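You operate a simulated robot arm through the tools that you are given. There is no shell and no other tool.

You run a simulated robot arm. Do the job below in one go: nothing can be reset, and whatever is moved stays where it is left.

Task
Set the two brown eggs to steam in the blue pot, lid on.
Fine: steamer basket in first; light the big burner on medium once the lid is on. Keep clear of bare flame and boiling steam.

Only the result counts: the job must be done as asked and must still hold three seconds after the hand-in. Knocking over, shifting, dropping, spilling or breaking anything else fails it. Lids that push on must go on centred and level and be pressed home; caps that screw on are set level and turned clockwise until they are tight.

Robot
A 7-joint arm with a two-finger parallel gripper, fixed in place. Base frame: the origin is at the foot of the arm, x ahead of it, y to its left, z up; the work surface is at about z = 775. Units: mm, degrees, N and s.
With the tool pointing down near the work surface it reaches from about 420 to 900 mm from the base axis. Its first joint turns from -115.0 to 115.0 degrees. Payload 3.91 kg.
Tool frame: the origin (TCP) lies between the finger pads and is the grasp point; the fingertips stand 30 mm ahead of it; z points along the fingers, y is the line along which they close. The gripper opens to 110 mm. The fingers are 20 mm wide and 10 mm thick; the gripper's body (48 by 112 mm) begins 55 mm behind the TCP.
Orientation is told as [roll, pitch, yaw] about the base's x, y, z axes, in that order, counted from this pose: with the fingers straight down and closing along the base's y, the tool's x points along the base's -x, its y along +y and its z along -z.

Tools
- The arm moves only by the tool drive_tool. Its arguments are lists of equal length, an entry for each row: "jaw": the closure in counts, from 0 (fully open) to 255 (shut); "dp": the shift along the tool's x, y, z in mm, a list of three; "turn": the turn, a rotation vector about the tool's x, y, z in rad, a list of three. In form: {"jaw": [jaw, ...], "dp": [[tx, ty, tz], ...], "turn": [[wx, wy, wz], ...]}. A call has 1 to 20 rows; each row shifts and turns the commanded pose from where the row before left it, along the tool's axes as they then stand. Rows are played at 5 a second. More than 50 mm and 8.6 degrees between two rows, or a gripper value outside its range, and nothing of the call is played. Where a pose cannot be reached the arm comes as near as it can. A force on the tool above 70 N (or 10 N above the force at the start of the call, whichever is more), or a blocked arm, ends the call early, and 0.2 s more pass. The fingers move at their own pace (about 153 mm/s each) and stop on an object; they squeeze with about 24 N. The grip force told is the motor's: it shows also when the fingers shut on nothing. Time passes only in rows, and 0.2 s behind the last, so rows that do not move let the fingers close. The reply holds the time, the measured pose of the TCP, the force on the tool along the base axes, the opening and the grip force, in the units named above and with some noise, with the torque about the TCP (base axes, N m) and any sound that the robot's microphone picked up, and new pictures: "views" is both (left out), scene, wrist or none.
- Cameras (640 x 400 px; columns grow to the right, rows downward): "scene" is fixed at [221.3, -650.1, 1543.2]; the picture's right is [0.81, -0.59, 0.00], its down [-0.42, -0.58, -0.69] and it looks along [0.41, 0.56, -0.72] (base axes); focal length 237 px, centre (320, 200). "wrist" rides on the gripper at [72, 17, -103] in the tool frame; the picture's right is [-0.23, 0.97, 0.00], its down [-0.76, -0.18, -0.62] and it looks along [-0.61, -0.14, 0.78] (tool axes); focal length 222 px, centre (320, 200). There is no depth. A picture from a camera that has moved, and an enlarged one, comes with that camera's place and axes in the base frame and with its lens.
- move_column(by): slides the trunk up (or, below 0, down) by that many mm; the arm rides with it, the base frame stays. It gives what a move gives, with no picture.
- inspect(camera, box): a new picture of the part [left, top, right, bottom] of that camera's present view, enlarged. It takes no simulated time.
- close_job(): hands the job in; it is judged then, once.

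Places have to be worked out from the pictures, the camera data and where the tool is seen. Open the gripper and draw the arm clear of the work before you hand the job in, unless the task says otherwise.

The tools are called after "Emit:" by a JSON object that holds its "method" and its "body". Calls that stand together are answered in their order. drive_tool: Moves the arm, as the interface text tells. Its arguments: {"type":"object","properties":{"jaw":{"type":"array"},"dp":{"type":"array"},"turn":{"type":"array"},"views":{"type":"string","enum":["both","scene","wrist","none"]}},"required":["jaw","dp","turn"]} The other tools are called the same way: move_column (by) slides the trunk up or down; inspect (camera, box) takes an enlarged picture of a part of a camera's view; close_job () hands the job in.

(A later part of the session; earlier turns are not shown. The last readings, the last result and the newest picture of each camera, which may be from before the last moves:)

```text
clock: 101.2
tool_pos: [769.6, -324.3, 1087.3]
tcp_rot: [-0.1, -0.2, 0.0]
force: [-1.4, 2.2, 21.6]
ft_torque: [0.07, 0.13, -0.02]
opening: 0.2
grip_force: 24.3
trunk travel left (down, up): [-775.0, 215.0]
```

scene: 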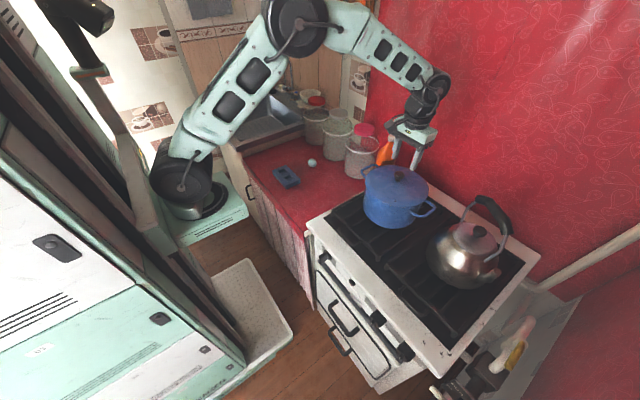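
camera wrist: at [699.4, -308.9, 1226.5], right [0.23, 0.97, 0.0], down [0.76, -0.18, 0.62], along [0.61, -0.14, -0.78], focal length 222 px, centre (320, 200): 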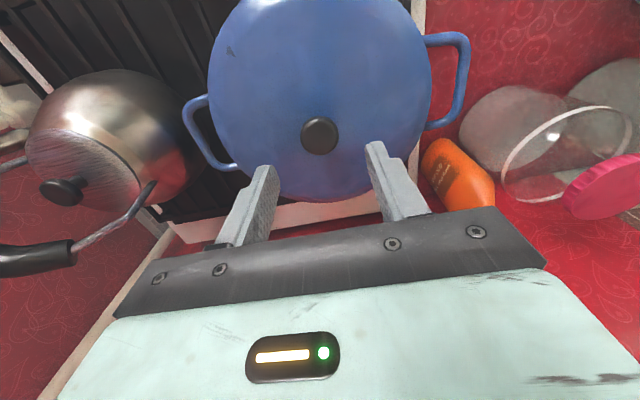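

Pressed with ~22 N: the lid is home. Now I rise, back off toward the stove's front, and tilt the tool toward +x for working the knob (BIG knob triangulates to base (514,−560,786), bar end at x≈470).

Emit:
{"method": "drive_tool", "body": {"jaw": [255, 255, 255, 255, 255, 255, 255, 255, 255, 255, 255, 255], "dp": [[0, 0, -10], [0, 0, -40], [0, 0, -40], [40, -15, 0], [45, -18, 0], [45, -18, 0], [45, -18, 0], [45, -18, 0], [45, -18, 0], [45, -18, 0], [20, -8, 0], [0, 0, 0]], "turn": [[0, 0, 0], [0, 0, 0], [0, 0, 0], [0, 0, 0], [0, 0, 0], [0, 0, 0], [0, 0, 0], [0, 0, 0], [0, 0, 0], [0, 0, 0], [0, 0, 0], [0, 0, 0]]}}

Emit:
{"method": "inspect", "body": {"camera": "scene", "box": [350, 140, 450, 240]}}

```text
clock: 103.8
tool_pos: [439.9, -456.9, 1173.0]
tcp_rot: [0.1, 0.0, 0.1]
force: [-0.2, -0.2, -0.9]
ft_torque: [0.0, 0.03, -0.04]
opening: 0.0
grip_force: 24.0
trunk travel left (down, up): [-775.0, 215.0]
camera wrist: at [368.8, -439.0, 1275.7], right [0.23, 0.97, 0.0], down [0.76, -0.18, 0.62], along [0.61, -0.14, -0.78], focal length 222 px, centre (320, 200)
```

scene: 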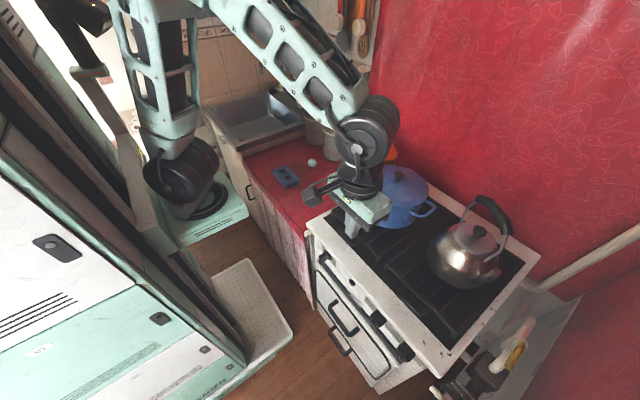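
wrist: 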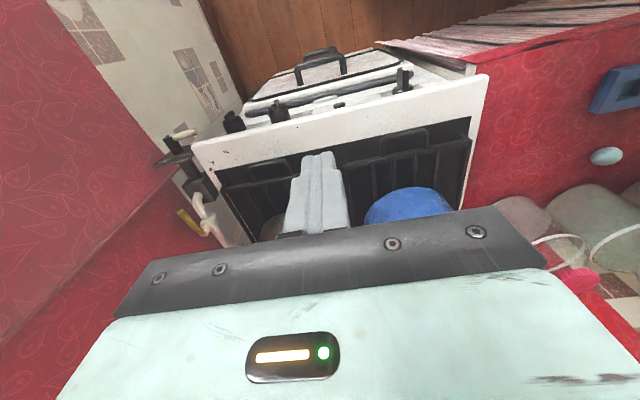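

```text
4.00 times, centred on (400, 190) of scene
camera zoom: at [221.3, -650.1, 1543.2], right [0.81, -0.59, 0.0], down [-0.42, -0.58, -0.69], along [0.41, 0.56, -0.72], focal length 950 px, centre (0, 240)
```

zoom: 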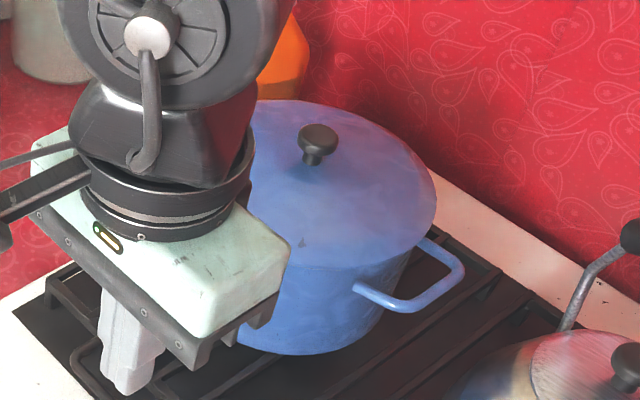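

Lid remains well seated. I'll now tilt the tool toward +x in place, half way first, to see how the arm folds.

Emit:
{"method": "drive_tool", "body": {"jaw": [255, 200, 150, 116, 116, 116, 116], "dp": [[0, 0, 0], [0, 0, 0], [0, 0, 0], [0, 0, 0], [0, 0, 0], [0, 0, 0], [0, 0, 0]], "turn": [[0, -0.1428, 0], [0, -0.1428, 0], [0, -0.1428, 0], [0, -0.1428, 0], [0, -0.1428, 0], [0, -0.1428, 0], [0, 0, 0]]}}

```text
clock: 105.4
tool_pos: [440.5, -457.1, 1174.4]
tcp_rot: [0.1, -49.2, -0.2]
force: [-0.2, 0.1, -0.3]
ft_torque: [0.02, 0.02, 0.01]
opening: 60.1
grip_force: 0.1
trunk travel left (down, up): [-775.0, 215.0]
camera wrist: at [314.9, -439.5, 1186.3], right [0.15, 0.97, 0.17], down [0.03, -0.18, 0.98], along [0.99, -0.14, -0.05], focal length 222 px, centre (320, 200)
```

scene: 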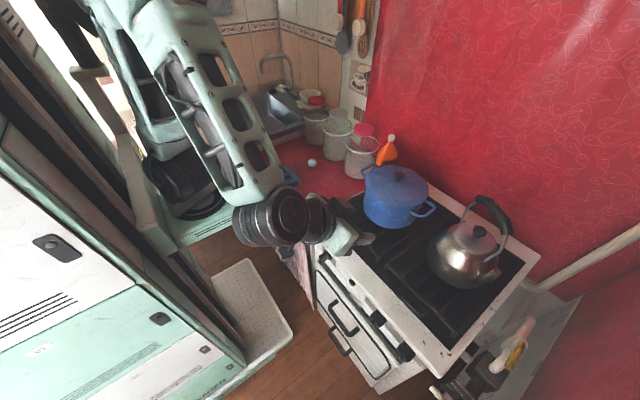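
wrist: 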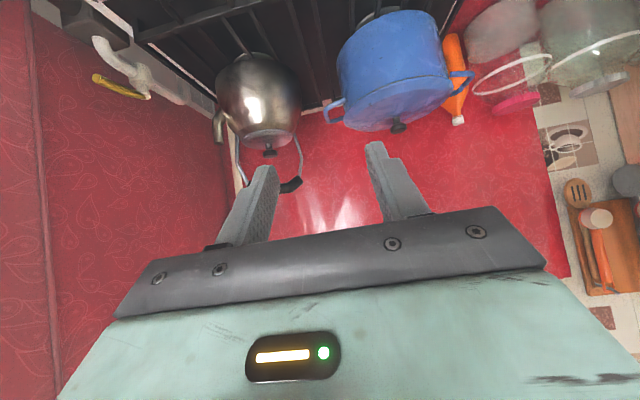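

Good side view of the pot now (image upside down); checking the lid's seam from the front.

Emit:
{"method": "inspect", "body": {"camera": "wrist", "box": [320, 0, 480, 140]}}

```text
2.86 times, centred on (400, 70) of wrist
camera zoom: at [314.9, -439.5, 1186.3], right [0.15, 0.97, 0.17], down [0.03, -0.18, 0.98], along [0.99, -0.14, -0.05], focal length 635 px, centre (91, 571)
```

zoom: 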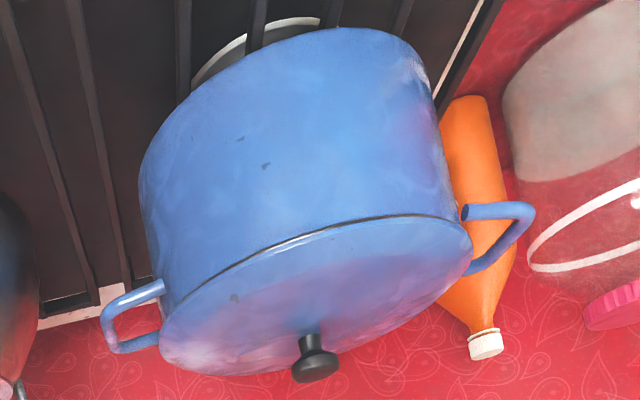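

Emit:
{"method": "inspect", "body": {"camera": "wrist", "box": [335, 50, 445, 120]}}

Emit:
{"method": "inspect", "body": {"camera": "scene", "box": [350, 150, 450, 220]}}

```text
5.71 times, centred on (390, 85) of wrist
camera zoom: at [314.9, -439.5, 1186.3], right [0.15, 0.97, 0.17], down [0.03, -0.18, 0.98], along [0.99, -0.14, -0.05], focal length 1269 px, centre (-80, 857)
```

zoom: 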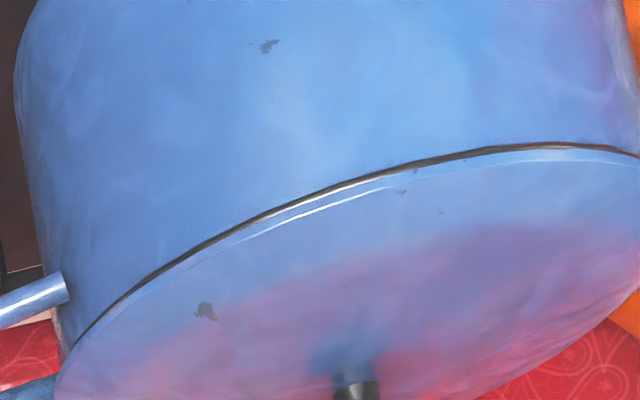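

```text
5.71 times, centred on (400, 185) of scene
camera zoom: at [221.3, -650.1, 1543.2], right [0.81, -0.59, 0.0], down [-0.42, -0.58, -0.69], along [0.41, 0.56, -0.72], focal length 1357 px, centre (-137, 286)
```

zoom: 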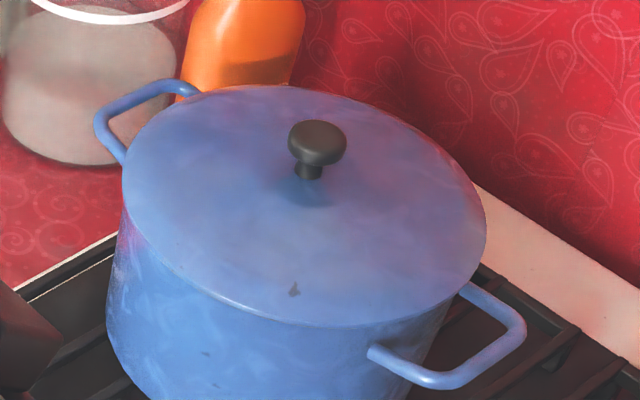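

The seam is thin and uniform: lid level and seated. Continuing the tilt to horizontal (tool pointing +x).

Emit:
{"method": "drive_tool", "body": {"jaw": [116, 116, 116, 116, 116, 116], "dp": [[0, 0, -4], [0, 0, -4], [0, 0, -4], [0, 0, -4], [0, 0, -4], [0, 0, 0]], "turn": [[0, -0.1424, 0], [0, -0.1424, 0], [0, -0.1424, 0], [0, -0.1424, 0], [0, -0.1424, 0], [0, 0, 0]]}}

```text
clock: 106.8
tool_pos: [421.5, -456.0, 1182.8]
tcp_rot: [-41.4, -90.0, 41.4]
force: [-0.3, 0.3, -0.1]
ft_torque: [-0.01, -0.03, 0.03]
opening: 60.3
grip_force: 0.1
trunk travel left (down, up): [-775.0, 215.0]
camera wrist: at [319.1, -439.1, 1109.5], right [0.0, 0.97, 0.23], down [-0.62, -0.18, 0.76], along [0.78, -0.14, 0.61], focal length 222 px, centre (320, 200)
```

scene: 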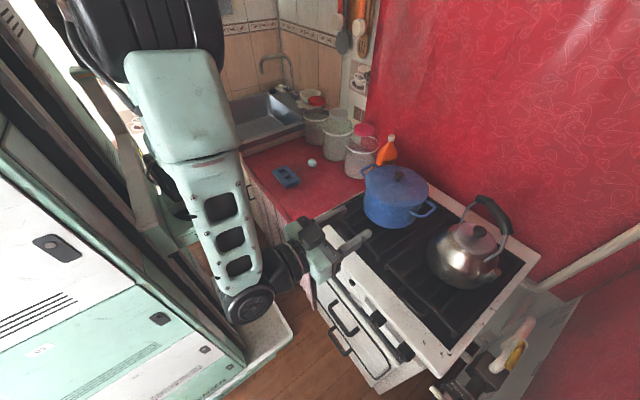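
wrist: 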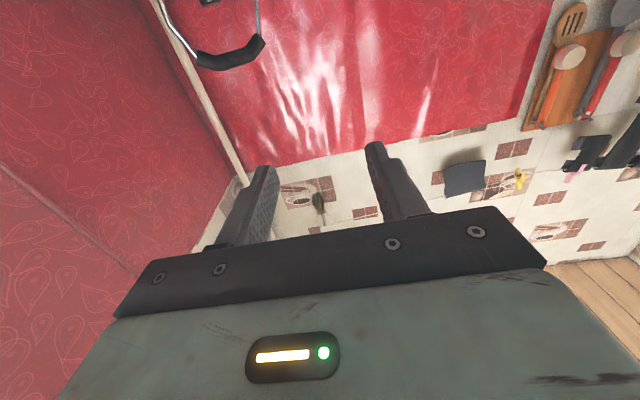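

Horizontal pose is reachable. Before using it I want a straight-on view of the dial for precise label angles, so I tilt back to −49° (camera looks level) and lower in front of the BIG knob.

Emit:
{"method": "drive_tool", "body": {"jaw": [60, 0, 0, 0, 0, 0, 0, 0, 0, 0, 0, 0, 0, 0], "dp": [[0, 0, 0], [0, 0, 0], [0, 0, 0], [0, 0, 0], [0, 0, 0], [33, -15.1, 24.9], [33, -15.1, 24.9], [33, -15.1, 24.9], [33, -15.1, 24.9], [33, -15.1, 24.9], [33, -15.1, 24.9], [33, -15.1, 24.9], [33, -15.1, 24.9], [0, 0, 0]], "turn": [[0, 0.1424, 0], [0, 0.1424, 0], [0, 0.1424, 0], [0, 0.1424, 0], [0, 0.1424, 0], [0, 0, 0], [0, 0, 0], [0, 0, 0], [0, 0, 0], [0, 0, 0], [0, 0, 0], [0, 0, 0], [0, 0, 0], [0, 0, 0]]}}

Emit:
{"method": "inspect", "body": {"camera": "wrist", "box": [270, 80, 370, 180]}}

```text
clock: 109.8
tool_pos: [397.4, -575.5, 854.0]
tcp_rot: [0.0, -49.1, 0.0]
force: [-0.4, -0.2, 0.7]
ft_torque: [-0.01, 0.02, 0.0]
opening: 110.0
grip_force: 0.2
trunk travel left (down, up): [-775.0, 215.0]
camera wrist: at [273.7, -559.3, 866.3], right [0.15, 0.97, 0.17], down [0.03, -0.18, 0.98], along [0.99, -0.14, -0.05], focal length 222 px, centre (320, 200)
```

scene: 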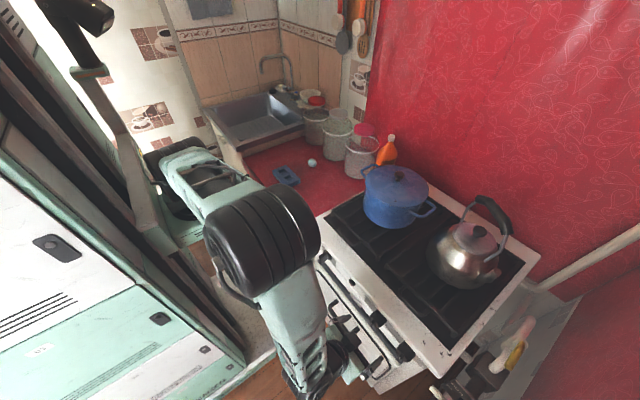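
wrist: 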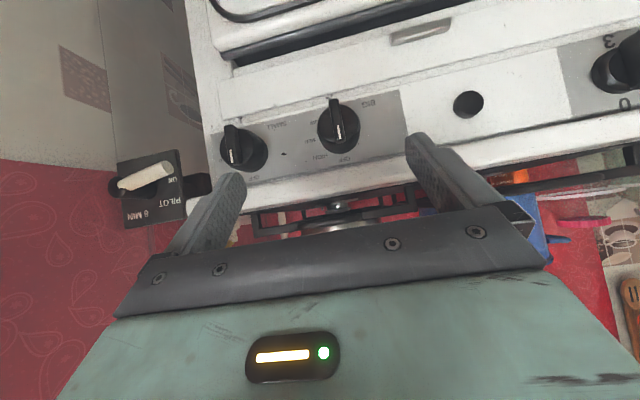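

```text
4.00 times, centred on (320, 130) of wrist
camera zoom: at [273.7, -559.3, 866.3], right [0.15, 0.97, 0.17], down [0.03, -0.18, 0.98], along [0.99, -0.14, -0.05], focal length 888 px, centre (320, 480)
```

zoom: 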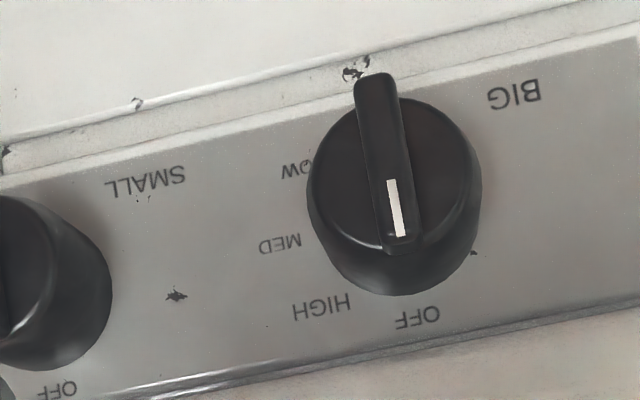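

A clear dial view: about the knob centre (y≈−561, z≈786) the labels lie at OFF 0°, HIGH ≈47°, MED ≈86°, LOW ≈126° clockwise; bar end at x≈470. Now I level the tool to point +x and line up in front of the bar.

Emit:
{"method": "drive_tool", "body": {"jaw": [60, 116, 150, 150, 150, 150, 150, 150], "dp": [[0, 0, 0], [0, 0, 0], [0, 0, 0], [0, 0, 0], [0, 0, 0], [33, 7.5, 12], [33, 7.5, 11], [0, 0, 0]], "turn": [[0, -0.1428, 0], [0, -0.1428, 0], [0, -0.1428, 0], [0, -0.1428, 0], [0, -0.1428, 0], [0, 0, 0], [0, 0, 0], [0, 0, 0]]}}

Emit:
{"method": "inspect", "body": {"camera": "wrist", "box": [180, 0, 460, 240]}}

Emit:
{"method": "inspect", "body": {"camera": "scene", "box": [320, 270, 420, 370]}}

```text
clock: 111.6
tool_pos: [421.3, -561.9, 787.2]
tcp_rot: [-74.9, -90.0, 74.9]
force: [-0.6, 0.0, 0.7]
ft_torque: [0.01, 0.01, -0.03]
opening: 45.5
grip_force: 0.1
trunk travel left (down, up): [-775.0, 215.0]
camera wrist: at [319.2, -545.1, 714.0], right [0.0, 0.97, 0.23], down [-0.62, -0.18, 0.76], along [0.78, -0.14, 0.61], focal length 222 px, centre (320, 200)
```

scene: 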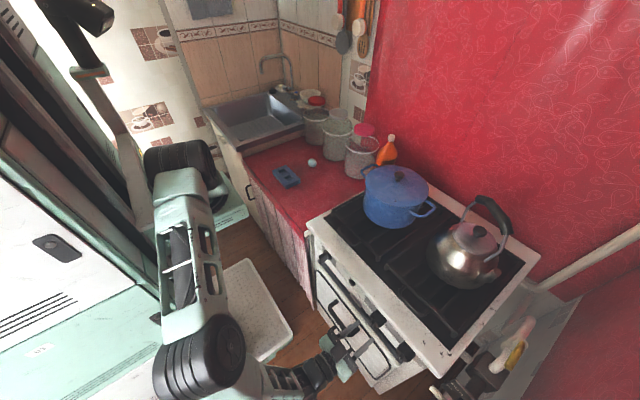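
wrist: 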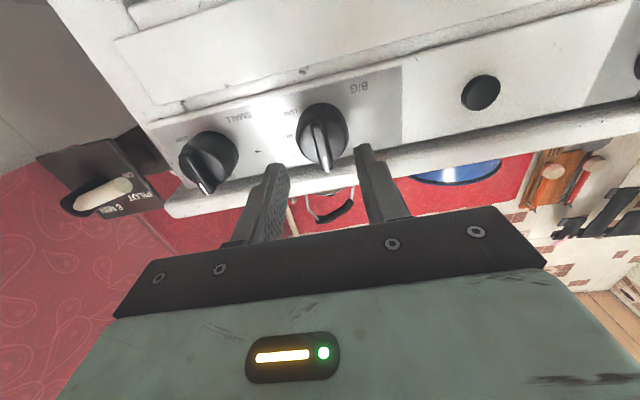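

```text
1.67 times, centred on (320, 120) of wrist
camera zoom: at [319.2, -545.1, 714.0], right [0.0, 0.97, 0.23], down [-0.62, -0.18, 0.76], along [0.78, -0.14, 0.61], focal length 370 px, centre (320, 333)
```

zoom: 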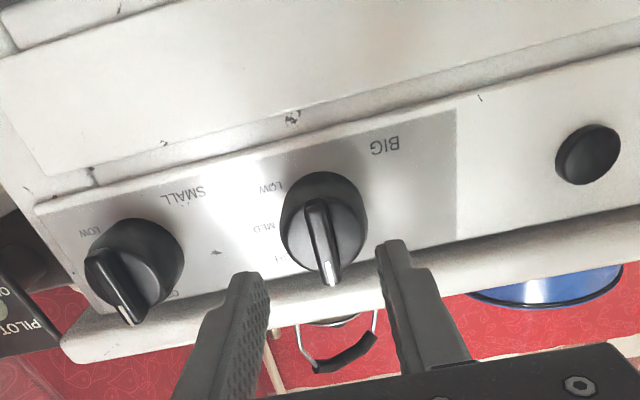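

```text
4.00 times, centred on (370, 320) of scene
camera zoom: at [221.3, -650.1, 1543.2], right [0.81, -0.59, 0.0], down [-0.42, -0.58, -0.69], along [0.41, 0.56, -0.72], focal length 950 px, centre (120, -280)
```

zoom: 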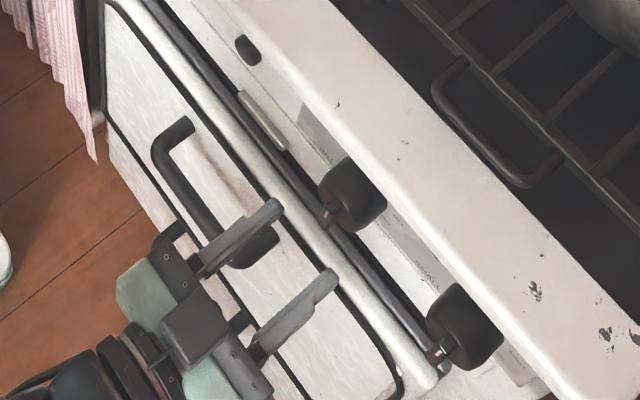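

The bar lies between the fingers (y≈−561, z≈786). Advancing +x so the fingertips overlap the bar, watching for contact with the knob body.

Emit:
{"method": "drive_tool", "body": {"jaw": [150, 150, 150, 150, 150], "dp": [[1, 0.8, 12], [0, 0, 8], [0, 0, 4], [0, 0, 2], [0, 0, 0]], "turn": [[0, 0, 0], [0, 0, 0], [0, 0, 0], [0, 0, 0], [0, 0, 0]]}}

Emit:
{"method": "inspect", "body": {"camera": "wrist", "box": [220, 60, 420, 220]}}

Emit:
{"method": "inspect", "body": {"camera": "scene", "box": [335, 290, 405, 360]}}

```text
clock: 112.8
tool_pos: [449.1, -560.6, 786.1]
tcp_rot: [-29.7, -89.9, 30.0]
force: [0.0, 0.4, 0.7]
ft_torque: [0.01, 0.02, -0.03]
opening: 45.3
grip_force: 0.1
trunk travel left (down, up): [-775.0, 215.0]
camera wrist: at [346.4, -544.2, 712.7], right [0.0, 0.97, 0.23], down [-0.62, -0.18, 0.76], along [0.78, -0.14, 0.61], focal length 222 px, centre (320, 200)
```

scene: 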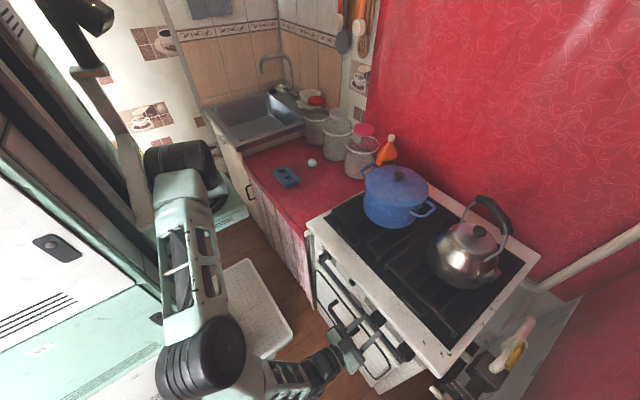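
wrist: 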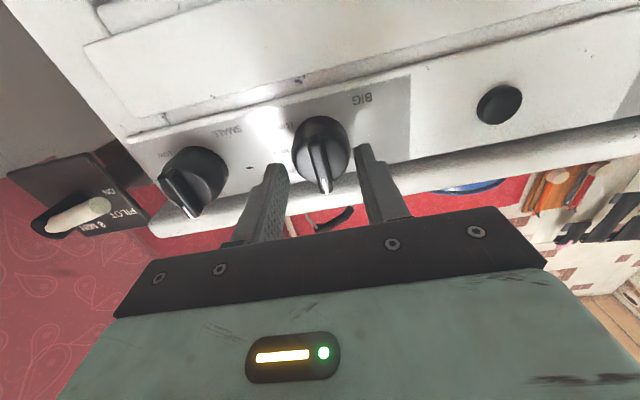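

```text
2.50 times, centred on (320, 140) of wrist
camera zoom: at [346.4, -544.2, 712.7], right [0.0, 0.97, 0.23], down [-0.62, -0.18, 0.76], along [0.78, -0.14, 0.61], focal length 555 px, centre (320, 350)
```

zoom: 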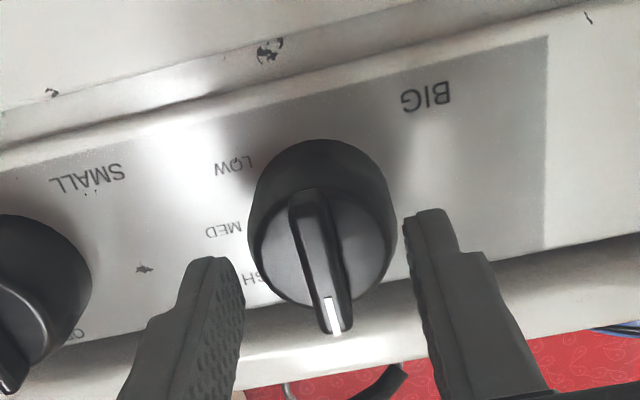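

```text
5.71 times, centred on (370, 325) of scene
camera zoom: at [221.3, -650.1, 1543.2], right [0.81, -0.59, 0.0], down [-0.42, -0.58, -0.69], along [0.41, 0.56, -0.72], focal length 1357 px, centre (34, -514)
```

zoom: 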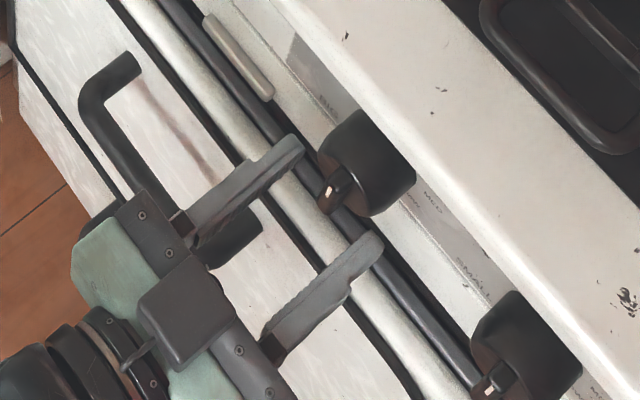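

Fingertips overlap the bar by ~8 mm without touching the knob body. Closing on the bar.

Emit:
{"method": "drive_tool", "body": {"jaw": [200, 230, 255, 255], "dp": [[0, 0, 0], [0, 0, 0], [0, 0, 0], [0, 0, 0]], "turn": [[0, 0, 0], [0, 0, 0], [0, 0, 0], [0, 0, 0]]}}

Emit:
{"method": "inspect", "body": {"camera": "wrist", "box": [220, 60, 420, 220]}}

Emit:
{"method": "inspect", "body": {"camera": "scene", "box": [335, 290, 405, 360]}}

```text
clock: 113.8
tool_pos: [448.2, -560.2, 785.8]
tcp_rot: [74.1, -90.0, -73.8]
force: [-3.3, 2.4, 2.8]
ft_torque: [0.03, 0.81, 0.07]
opening: 10.0
grip_force: 45.1
trunk travel left (down, up): [-775.0, 215.0]
camera wrist: at [346.5, -543.5, 712.5], right [0.0, 0.97, 0.23], down [-0.62, -0.18, 0.76], along [0.78, -0.14, 0.61], focal length 222 px, centre (320, 200)
```

scene: 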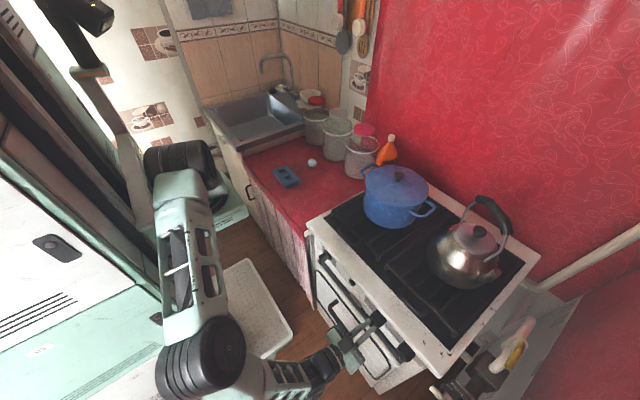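
wrist: 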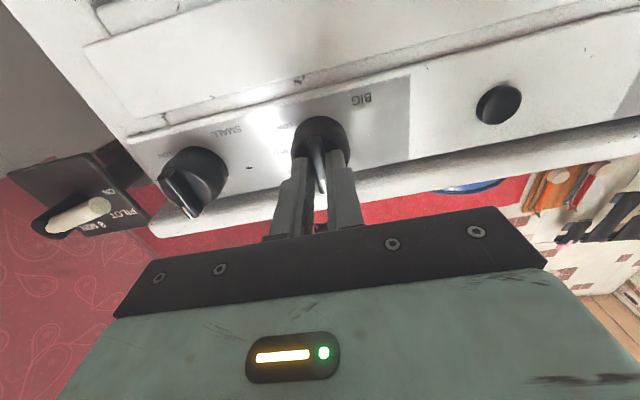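

```text
2.50 times, centred on (320, 140) of wrist
camera zoom: at [346.5, -543.5, 712.5], right [0.0, 0.97, 0.23], down [-0.62, -0.18, 0.76], along [0.78, -0.14, 0.61], focal length 555 px, centre (320, 350)
```

zoom: 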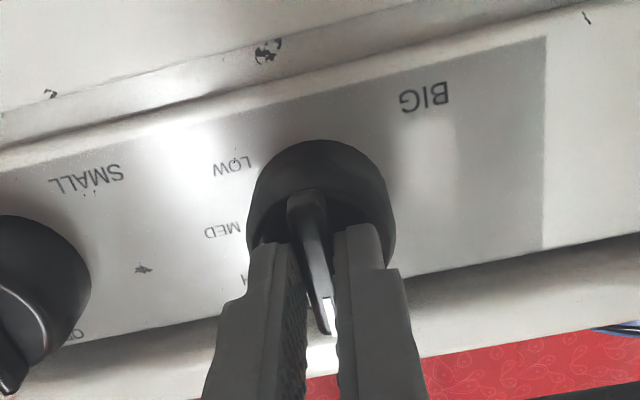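

```text
5.71 times, centred on (370, 325) of scene
camera zoom: at [221.3, -650.1, 1543.2], right [0.81, -0.59, 0.0], down [-0.42, -0.58, -0.69], along [0.41, 0.56, -0.72], focal length 1357 px, centre (34, -514)
```

zoom: 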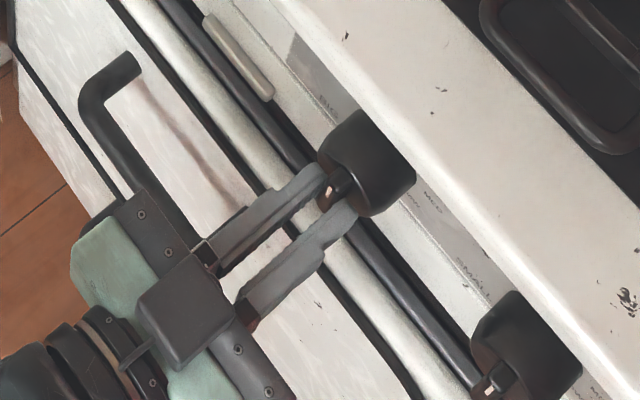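

Gripped the bar (10 mm). Turning clockwise a first small step (≈16°) and checking the resistance torque about x and any sound.

Emit:
{"method": "drive_tool", "body": {"jaw": [255, 255, 255], "dp": [[0, 0, 0], [0, 0, 0], [0, 0, 0]], "turn": [[0, 0, 0.14], [0, 0, 0.14], [0, 0, 0]], "views": "wrist"}}

Emit:
{"method": "inspect", "body": {"camera": "wrist", "box": [220, 60, 420, 220]}}

```text
clock: 114.6
tool_pos: [449.1, -560.1, 785.6]
tcp_rot: [88.2, -74.1, -87.6]
force: [-39.1, 4.4, 3.7]
ft_torque: [-0.03, 0.17, -0.25]
opening: 10.1
grip_force: 45.6
trunk travel left (down, up): [-775.0, 215.0]
camera wrist: at [346.3, -525.6, 720.9], right [-0.01, 0.87, 0.48], down [-0.61, -0.39, 0.69], along [0.79, -0.29, 0.54], focal length 222 px, centre (320, 200)
```

wrist: 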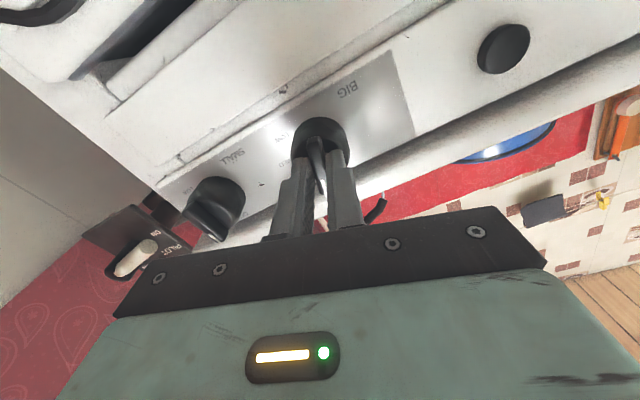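

```text
2.50 times, centred on (320, 140) of wrist
camera zoom: at [346.3, -525.6, 720.9], right [-0.01, 0.87, 0.48], down [-0.61, -0.39, 0.69], along [0.79, -0.29, 0.54], focal length 555 px, centre (320, 350)
```

zoom: 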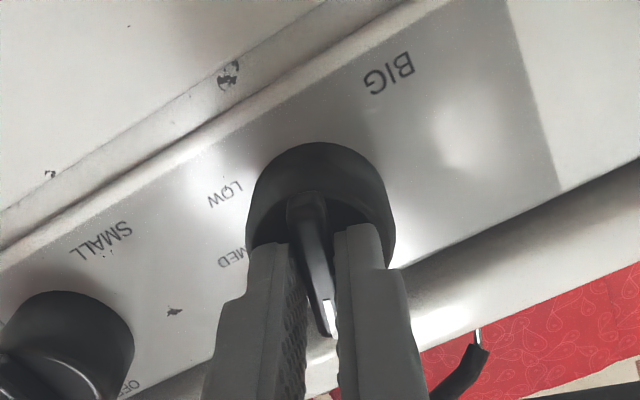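

The knob turns with the tool (16°), little torque, but the tips push on its face with 39 N. Backing off ~1 mm while continuing to turn.

Emit:
{"method": "drive_tool", "body": {"jaw": [255, 255, 255, 255], "dp": [[0, 0, -1], [0, 0, 0], [0, 0, 0], [0, 0, 0]], "turn": [[0, 0, 0], [0, 0, 0.14], [0, 0, 0.14], [0, 0, 0]], "views": "wrist"}}

Emit:
{"method": "inspect", "body": {"camera": "wrist", "box": [220, 60, 420, 220]}}

```text
clock: 115.6
tool_pos: [453.1, -561.2, 786.5]
tcp_rot: [88.2, -58.4, -86.9]
force: [-62.4, -16.5, 0.9]
ft_torque: [0.01, 1.37, -0.45]
opening: 10.1
grip_force: 45.0
trunk travel left (down, up): [-775.0, 215.0]
camera wrist: at [347.9, -511.0, 734.5], right [-0.01, 0.71, 0.7], down [-0.6, -0.57, 0.57], along [0.8, -0.42, 0.43], focal length 222 px, centre (320, 200)
```

wrist: 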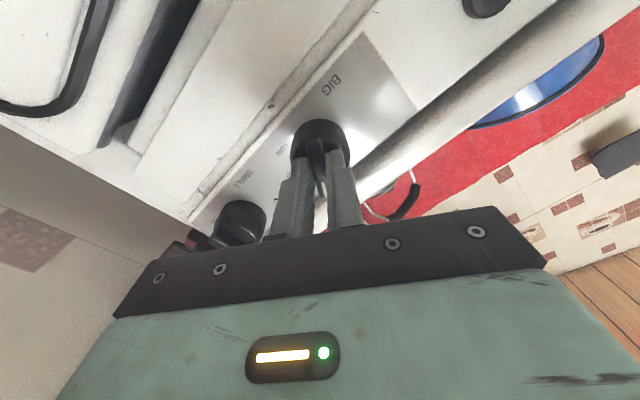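

```text
2.50 times, centred on (320, 140) of wrist
camera zoom: at [347.9, -511.0, 734.5], right [-0.01, 0.71, 0.7], down [-0.6, -0.57, 0.57], along [0.8, -0.42, 0.43], focal length 555 px, centre (320, 350)
```

zoom: 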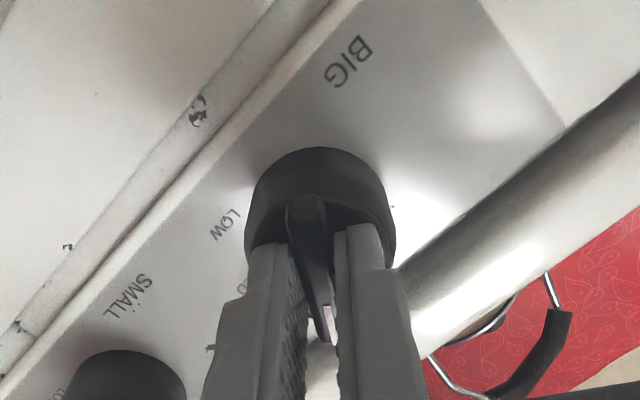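

Force along x rose to 62 N and the TCP crept in to x≈453, so I'll stop turning and retract ~3 mm along the tool to relieve it.

Emit:
{"method": "drive_tool", "body": {"jaw": [255, 255, 255], "dp": [[0, 0, -2], [0, 0, -2], [0, 0, 0]], "turn": [[0, 0, 0], [0, 0, 0], [0, 0, 0]], "views": "scene"}}

Emit:
{"method": "inspect", "body": {"camera": "scene", "box": [335, 290, 405, 360]}}

```text
clock: 116.0
tool_pos: [452.2, -560.9, 786.6]
tcp_rot: [87.8, -58.8, -86.2]
force: [-84.3, -7.5, 13.9]
ft_torque: [-0.01, -1.48, -1.98]
opening: 9.9
grip_force: 44.9
trunk travel left (down, up): [-775.0, 215.0]
stopped in row 1: the force on the tool passed its limit at 78 N (the readings are from after the stop); the commanded pose is now the measured one
```

scene: 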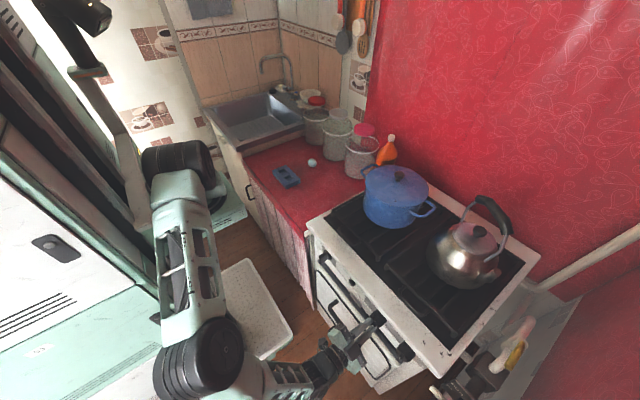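

```text
5.71 times, centred on (370, 325) of scene
camera zoom: at [221.3, -650.1, 1543.2], right [0.81, -0.59, 0.0], down [-0.42, -0.58, -0.69], along [0.41, 0.56, -0.72], focal length 1357 px, centre (34, -514)
```

zoom: 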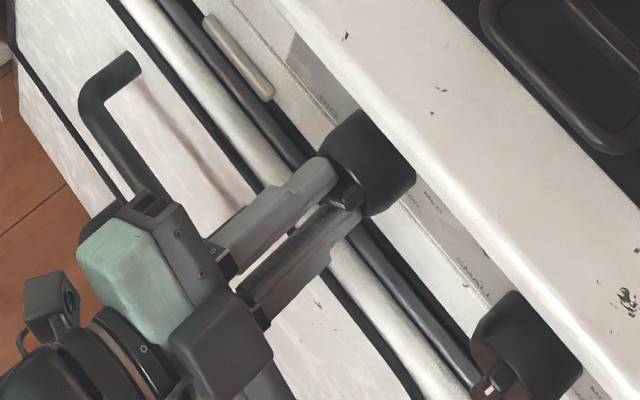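

The push on the knob face is still there (84 N along −x) despite backing off, suggesting the arm is near a joint limit in this roll. I'll release the jaws to free the knob and retract slightly.

Emit:
{"method": "drive_tool", "body": {"jaw": [220, 200, 200], "dp": [[0, 0, -1], [0, 0, -2], [0, 0, -2]], "turn": [[0, 0, 0], [0, 0, 0], [0, 0, 0]]}}

Emit:
{"method": "inspect", "body": {"camera": "wrist", "box": [220, 60, 420, 220]}}

Emit:
{"method": "inspect", "body": {"camera": "scene", "box": [335, 290, 405, 360]}}

```text
clock: 116.3
tool_pos: [452.0, -559.5, 787.2]
tcp_rot: [87.3, -59.0, -85.2]
force: [-83.4, -2.0, 23.7]
ft_torque: [0.01, -0.99, -0.81]
opening: 10.1
grip_force: 0.1
trunk travel left (down, up): [-775.0, 215.0]
stopped in row 1: the force on the tool passed its limit at 99 N (the readings are from after the stop); the commanded pose is now the measured one
camera wrist: at [346.9, -513.2, 734.8], right [-0.01, 0.72, 0.7], down [-0.59, -0.57, 0.58], along [0.81, -0.4, 0.43], focal length 222 px, centre (320, 200)
```

scene: 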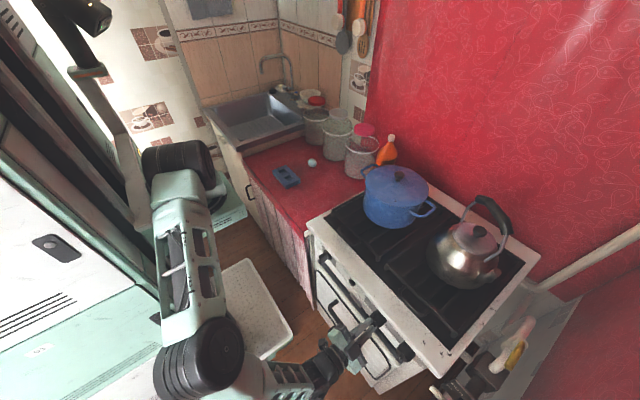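
wrist: 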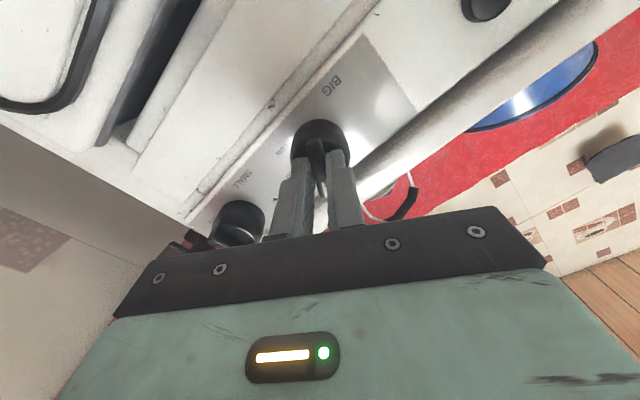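

```text
2.50 times, centred on (320, 140) of wrist
camera zoom: at [346.9, -513.2, 734.8], right [-0.01, 0.72, 0.7], down [-0.59, -0.57, 0.58], along [0.81, -0.4, 0.43], focal length 555 px, centre (320, 350)
```

zoom: 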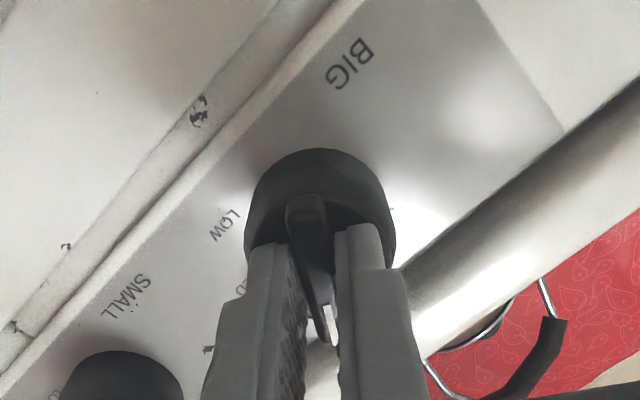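

```text
5.71 times, centred on (370, 325) of scene
camera zoom: at [221.3, -650.1, 1543.2], right [0.81, -0.59, 0.0], down [-0.42, -0.58, -0.69], along [0.41, 0.56, -0.72], focal length 1357 px, centre (34, -514)
```

zoom: 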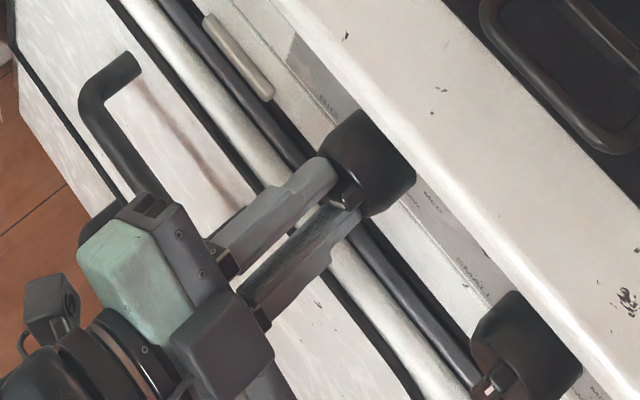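

The jaws hadn't time to open before the stop. I'll command only the opening (no motion) to release the bar and see whether the push disappears.

Emit:
{"method": "drive_tool", "body": {"jaw": [200, 160, 150], "dp": [[0, 0, 0], [0, 0, 0], [0, 0, 0]], "turn": [[0, 0, 0], [0, 0, 0], [0, 0, 0]]}}

Emit:
{"method": "inspect", "body": {"camera": "wrist", "box": [220, 60, 420, 220]}}

Emit:
{"method": "inspect", "body": {"camera": "scene", "box": [335, 290, 405, 360]}}

```text
clock: 116.7
tool_pos: [452.2, -560.1, 786.9]
tcp_rot: [87.6, -59.1, -85.3]
force: [-75.9, 6.7, 27.9]
ft_torque: [-0.05, -0.96, -0.56]
opening: 13.0
grip_force: 0.2
trunk travel left (down, up): [-775.0, 215.0]
stopped in row 1: the force on the tool passed its limit at 97 N (the readings are from after the stop); the commanded pose is now the measured one
camera wrist: at [346.7, -512.7, 735.1], right [-0.02, 0.72, 0.69], down [-0.59, -0.57, 0.58], along [0.81, -0.4, 0.43], focal length 222 px, centre (320, 200)
```

scene: 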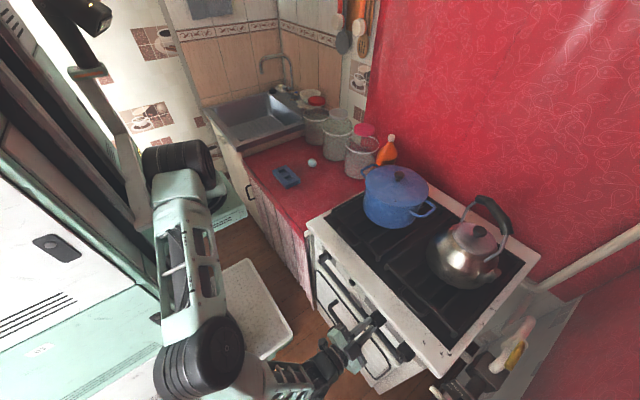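
wrist: 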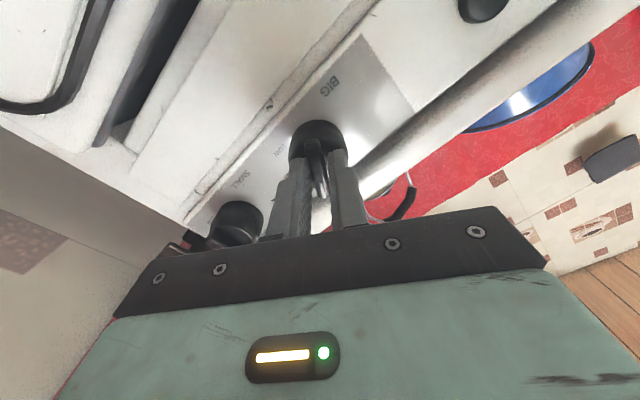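

```text
2.50 times, centred on (320, 140) of wrist
camera zoom: at [346.7, -512.7, 735.1], right [-0.02, 0.72, 0.69], down [-0.59, -0.57, 0.58], along [0.81, -0.4, 0.43], focal length 555 px, centre (320, 350)
```

zoom: 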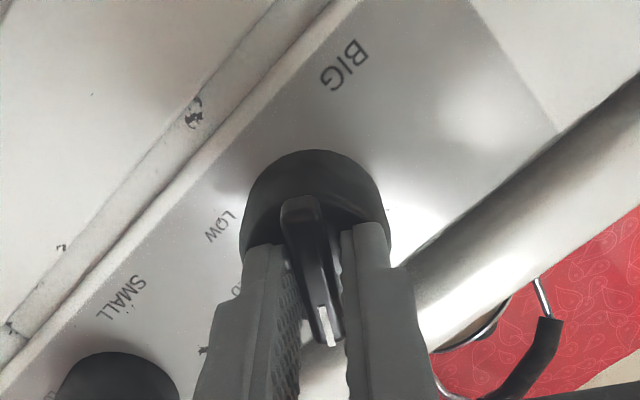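

```text
5.71 times, centred on (370, 325) of scene
camera zoom: at [221.3, -650.1, 1543.2], right [0.81, -0.59, 0.0], down [-0.42, -0.58, -0.69], along [0.41, 0.56, -0.72], focal length 1357 px, centre (34, -514)
```

zoom: 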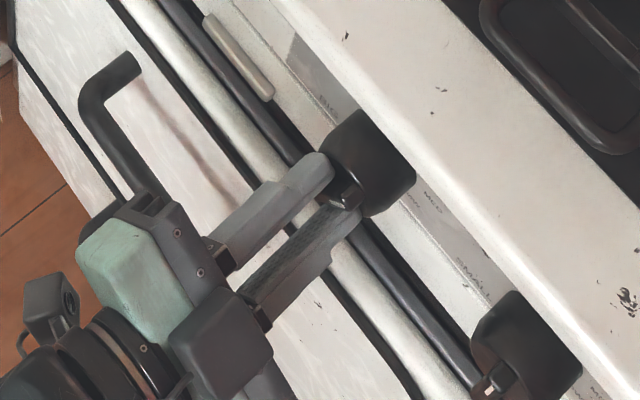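

The knob stays at ≈32° while the jaws begin to open, but the tips still press on its face. I'll try a larger single retreat step with the jaws opening wide.

Emit:
{"method": "drive_tool", "body": {"jaw": [120, 120], "dp": [[0, 0, -8], [0, 0, 0]], "turn": [[0, 0, 0], [0, 0, 0]]}}

Emit:
{"method": "inspect", "body": {"camera": "wrist", "box": [220, 60, 420, 220]}}

```text
clock: 117.0
tool_pos: [457.8, -556.4, 785.8]
tcp_rot: [87.5, -59.1, -84.4]
force: [0.7, -1.0, -0.1]
ft_torque: [0.01, -0.02, 0.05]
opening: 58.7
grip_force: 0.4
trunk travel left (down, up): [-775.0, 215.0]
stopped in row 1: the force on the tool passed its limit at 108 N (the readings are from after the stop); the commanded pose is now the measured one
camera wrist: at [351.8, -512.3, 733.8], right [-0.03, 0.72, 0.69], down [-0.58, -0.58, 0.58], along [0.82, -0.39, 0.43], focal length 222 px, centre (320, 200)
```

scene: 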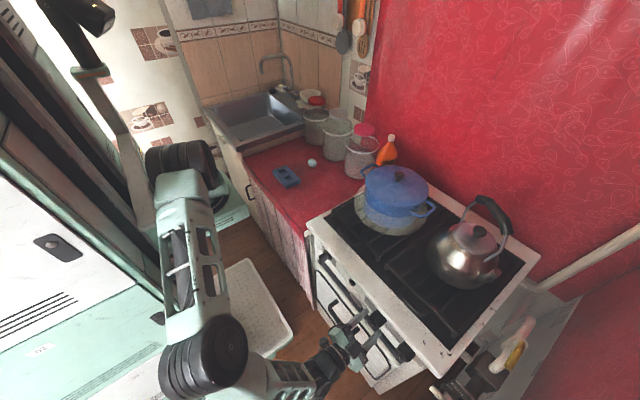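
wrist: 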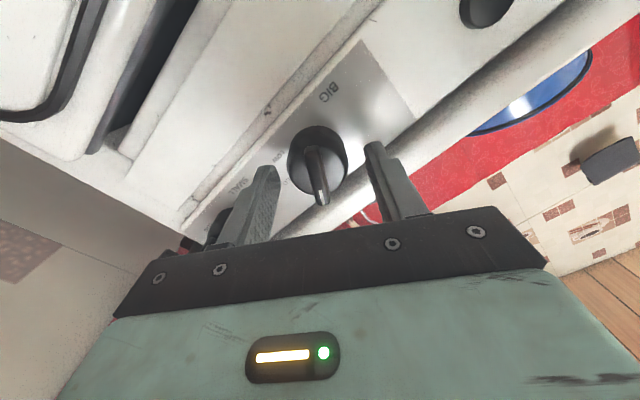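

```text
2.50 times, centred on (320, 140) of wrist
camera zoom: at [351.8, -512.3, 733.8], right [-0.03, 0.72, 0.69], down [-0.58, -0.58, 0.58], along [0.82, -0.39, 0.43], focal length 555 px, centre (320, 350)
```

zoom: 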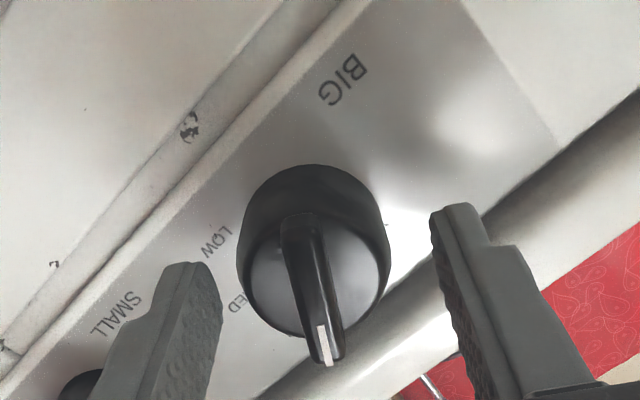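

The jaws are free and the force is gone. The scene now shows something pale around the pot's base, so I'll look at it closely.

Emit:
{"method": "inspect", "body": {"camera": "scene", "box": [340, 150, 460, 250]}}

Emit:
{"method": "inspect", "body": {"camera": "scene", "box": [335, 290, 405, 360]}}

```text
4.00 times, centred on (400, 200) of scene
camera zoom: at [221.3, -650.1, 1543.2], right [0.81, -0.59, 0.0], down [-0.42, -0.58, -0.69], along [0.41, 0.56, -0.72], focal length 950 px, centre (0, 200)
```

zoom: 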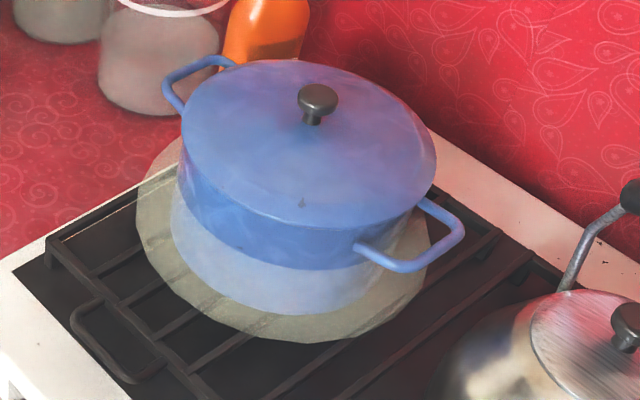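

```text
5.71 times, centred on (370, 325) of scene
camera zoom: at [221.3, -650.1, 1543.2], right [0.81, -0.59, 0.0], down [-0.42, -0.58, -0.69], along [0.41, 0.56, -0.72], focal length 1357 px, centre (34, -514)
```

zoom: 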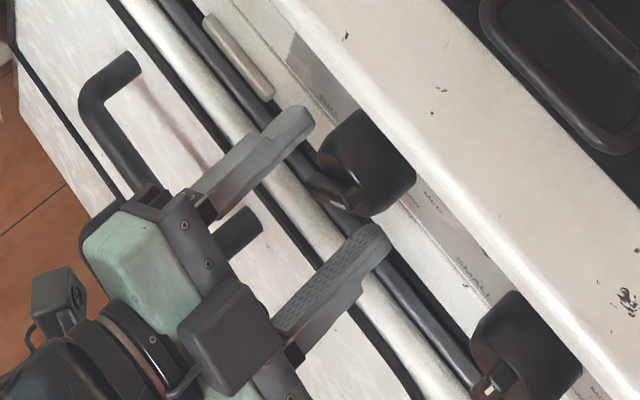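

The pale disc around the burner is unlit gas: the BIG burner is flowing at ≈32°. I must light it promptly with the igniter button, so first I roll the tool back and retreat from the knob.

Emit:
{"method": "drive_tool", "body": {"jaw": [120, 120, 120, 120], "dp": [[0, 0, -8], [0, 0, -10], [0, 0, -10], [0, 0, -10]], "turn": [[0, 0, -0.14], [0, 0, -0.14], [0, 0, -0.14], [0, 0, -0.14]], "views": "both"}}

```text
clock: 118.2
tool_pos: [445.0, -540.4, 784.3]
tcp_rot: [-56.6, -89.3, 63.1]
force: [-0.9, 0.0, 0.3]
ft_torque: [0.01, 0.01, 0.0]
opening: 58.0
grip_force: 0.0
trunk travel left (down, up): [-775.0, 215.0]
stopped in row 4: the arm was blocked; the commanded pose is now the measured one
camera wrist: at [342.1, -537.0, 712.1], right [-0.11, 0.97, 0.22], down [-0.59, -0.24, 0.77], along [0.8, -0.04, 0.6], focal length 222 px, centre (320, 200)
```

scene: 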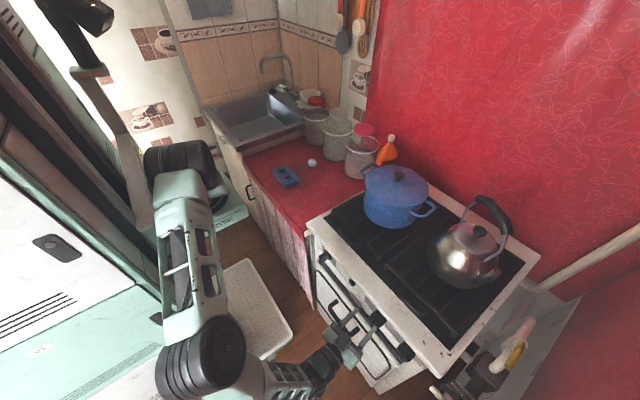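
wrist: 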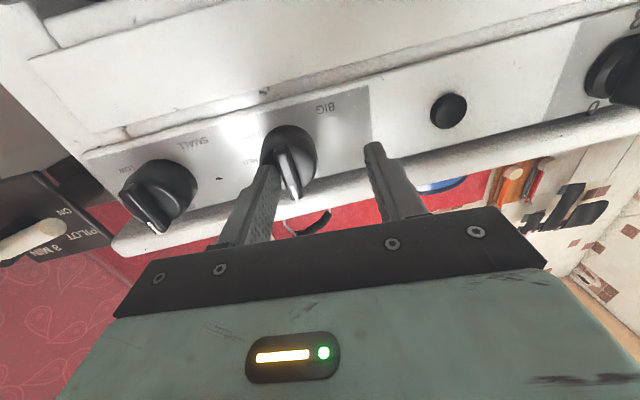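

The arm link is blocked in that horizontal pose, and rolling back has carried the knob to OFF again – the gas haze is gone, so it is safe. I'll leave this pose by rising and tilting the tool back toward vertical, then use a vertical-tool approach instead.

Emit:
{"method": "drive_tool", "body": {"jaw": [60, 0, 0, 0, 0], "dp": [[-12, 0, 0], [-20, 0, 0], [-25, 0, -5], [-25, 0, -5], [0, 0, 0]], "turn": [[0, 0.05, 0], [0, 0.12, 0], [0, 0.14, 0], [0, 0.14, 0], [0, 0, 0]]}}

Emit:
{"method": "inspect", "body": {"camera": "wrist", "box": [200, 40, 400, 200]}}

Emit:
{"method": "inspect", "body": {"camera": "scene", "box": [340, 150, 460, 250]}}

```text
clock: 118.7
tool_pos: [447.1, -533.3, 787.8]
tcp_rot: [1.2, -86.4, 6.1]
force: [-71.4, 19.8, 13.2]
ft_torque: [-0.38, -0.96, -2.41]
opening: 95.4
grip_force: 0.1
trunk travel left (down, up): [-775.0, 215.0]
stopped in row 2: the force on the tool passed its limit at 104 N (the readings are from after the stop); the commanded pose is now the measured one
camera wrist: at [339.1, -529.6, 720.7], right [-0.11, 0.97, 0.23], down [-0.55, -0.25, 0.8], along [0.83, -0.04, 0.55], focal length 222 px, centre (320, 200)
```

scene: 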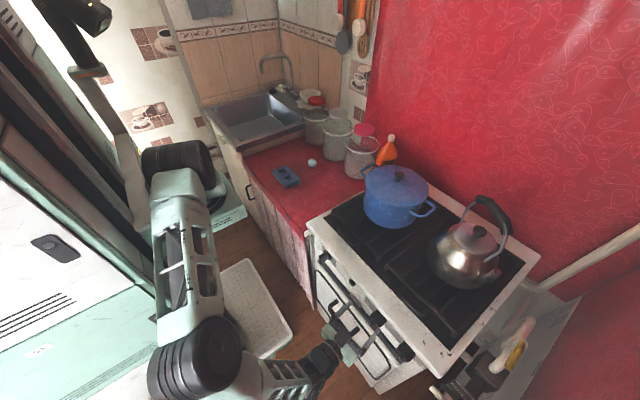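
wrist: 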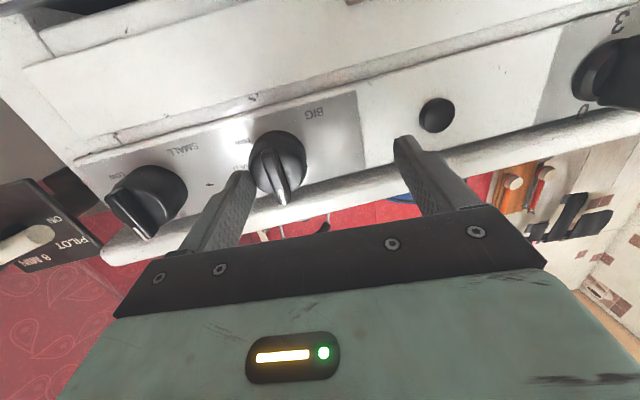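

```text
2.50 times, centred on (300, 120) of wrist
camera zoom: at [339.1, -529.6, 720.7], right [-0.11, 0.97, 0.23], down [-0.55, -0.25, 0.8], along [0.83, -0.04, 0.55], focal length 555 px, centre (370, 400)
```

zoom: 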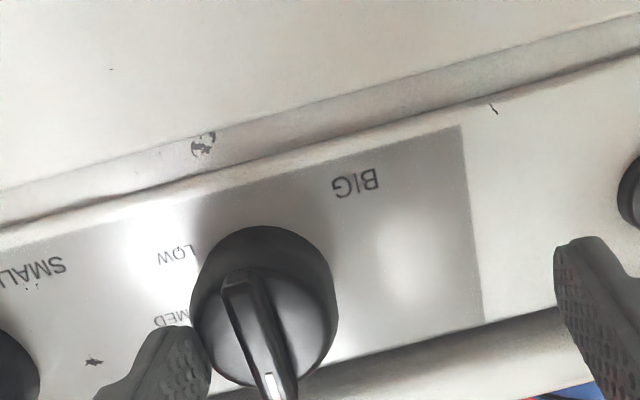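

```text
4.00 times, centred on (400, 200) of scene
camera zoom: at [221.3, -650.1, 1543.2], right [0.81, -0.59, 0.0], down [-0.42, -0.58, -0.69], along [0.41, 0.56, -0.72], focal length 950 px, centre (0, 200)
```

zoom: 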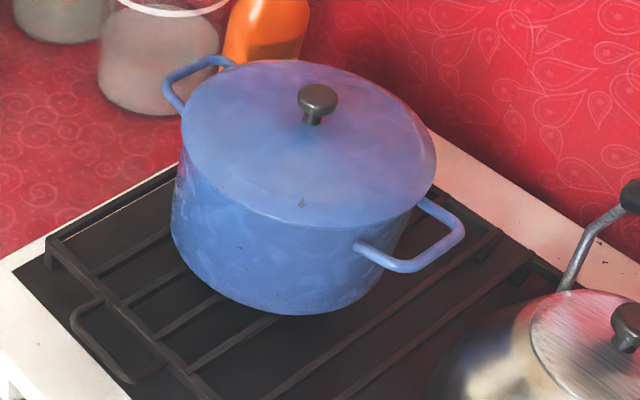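

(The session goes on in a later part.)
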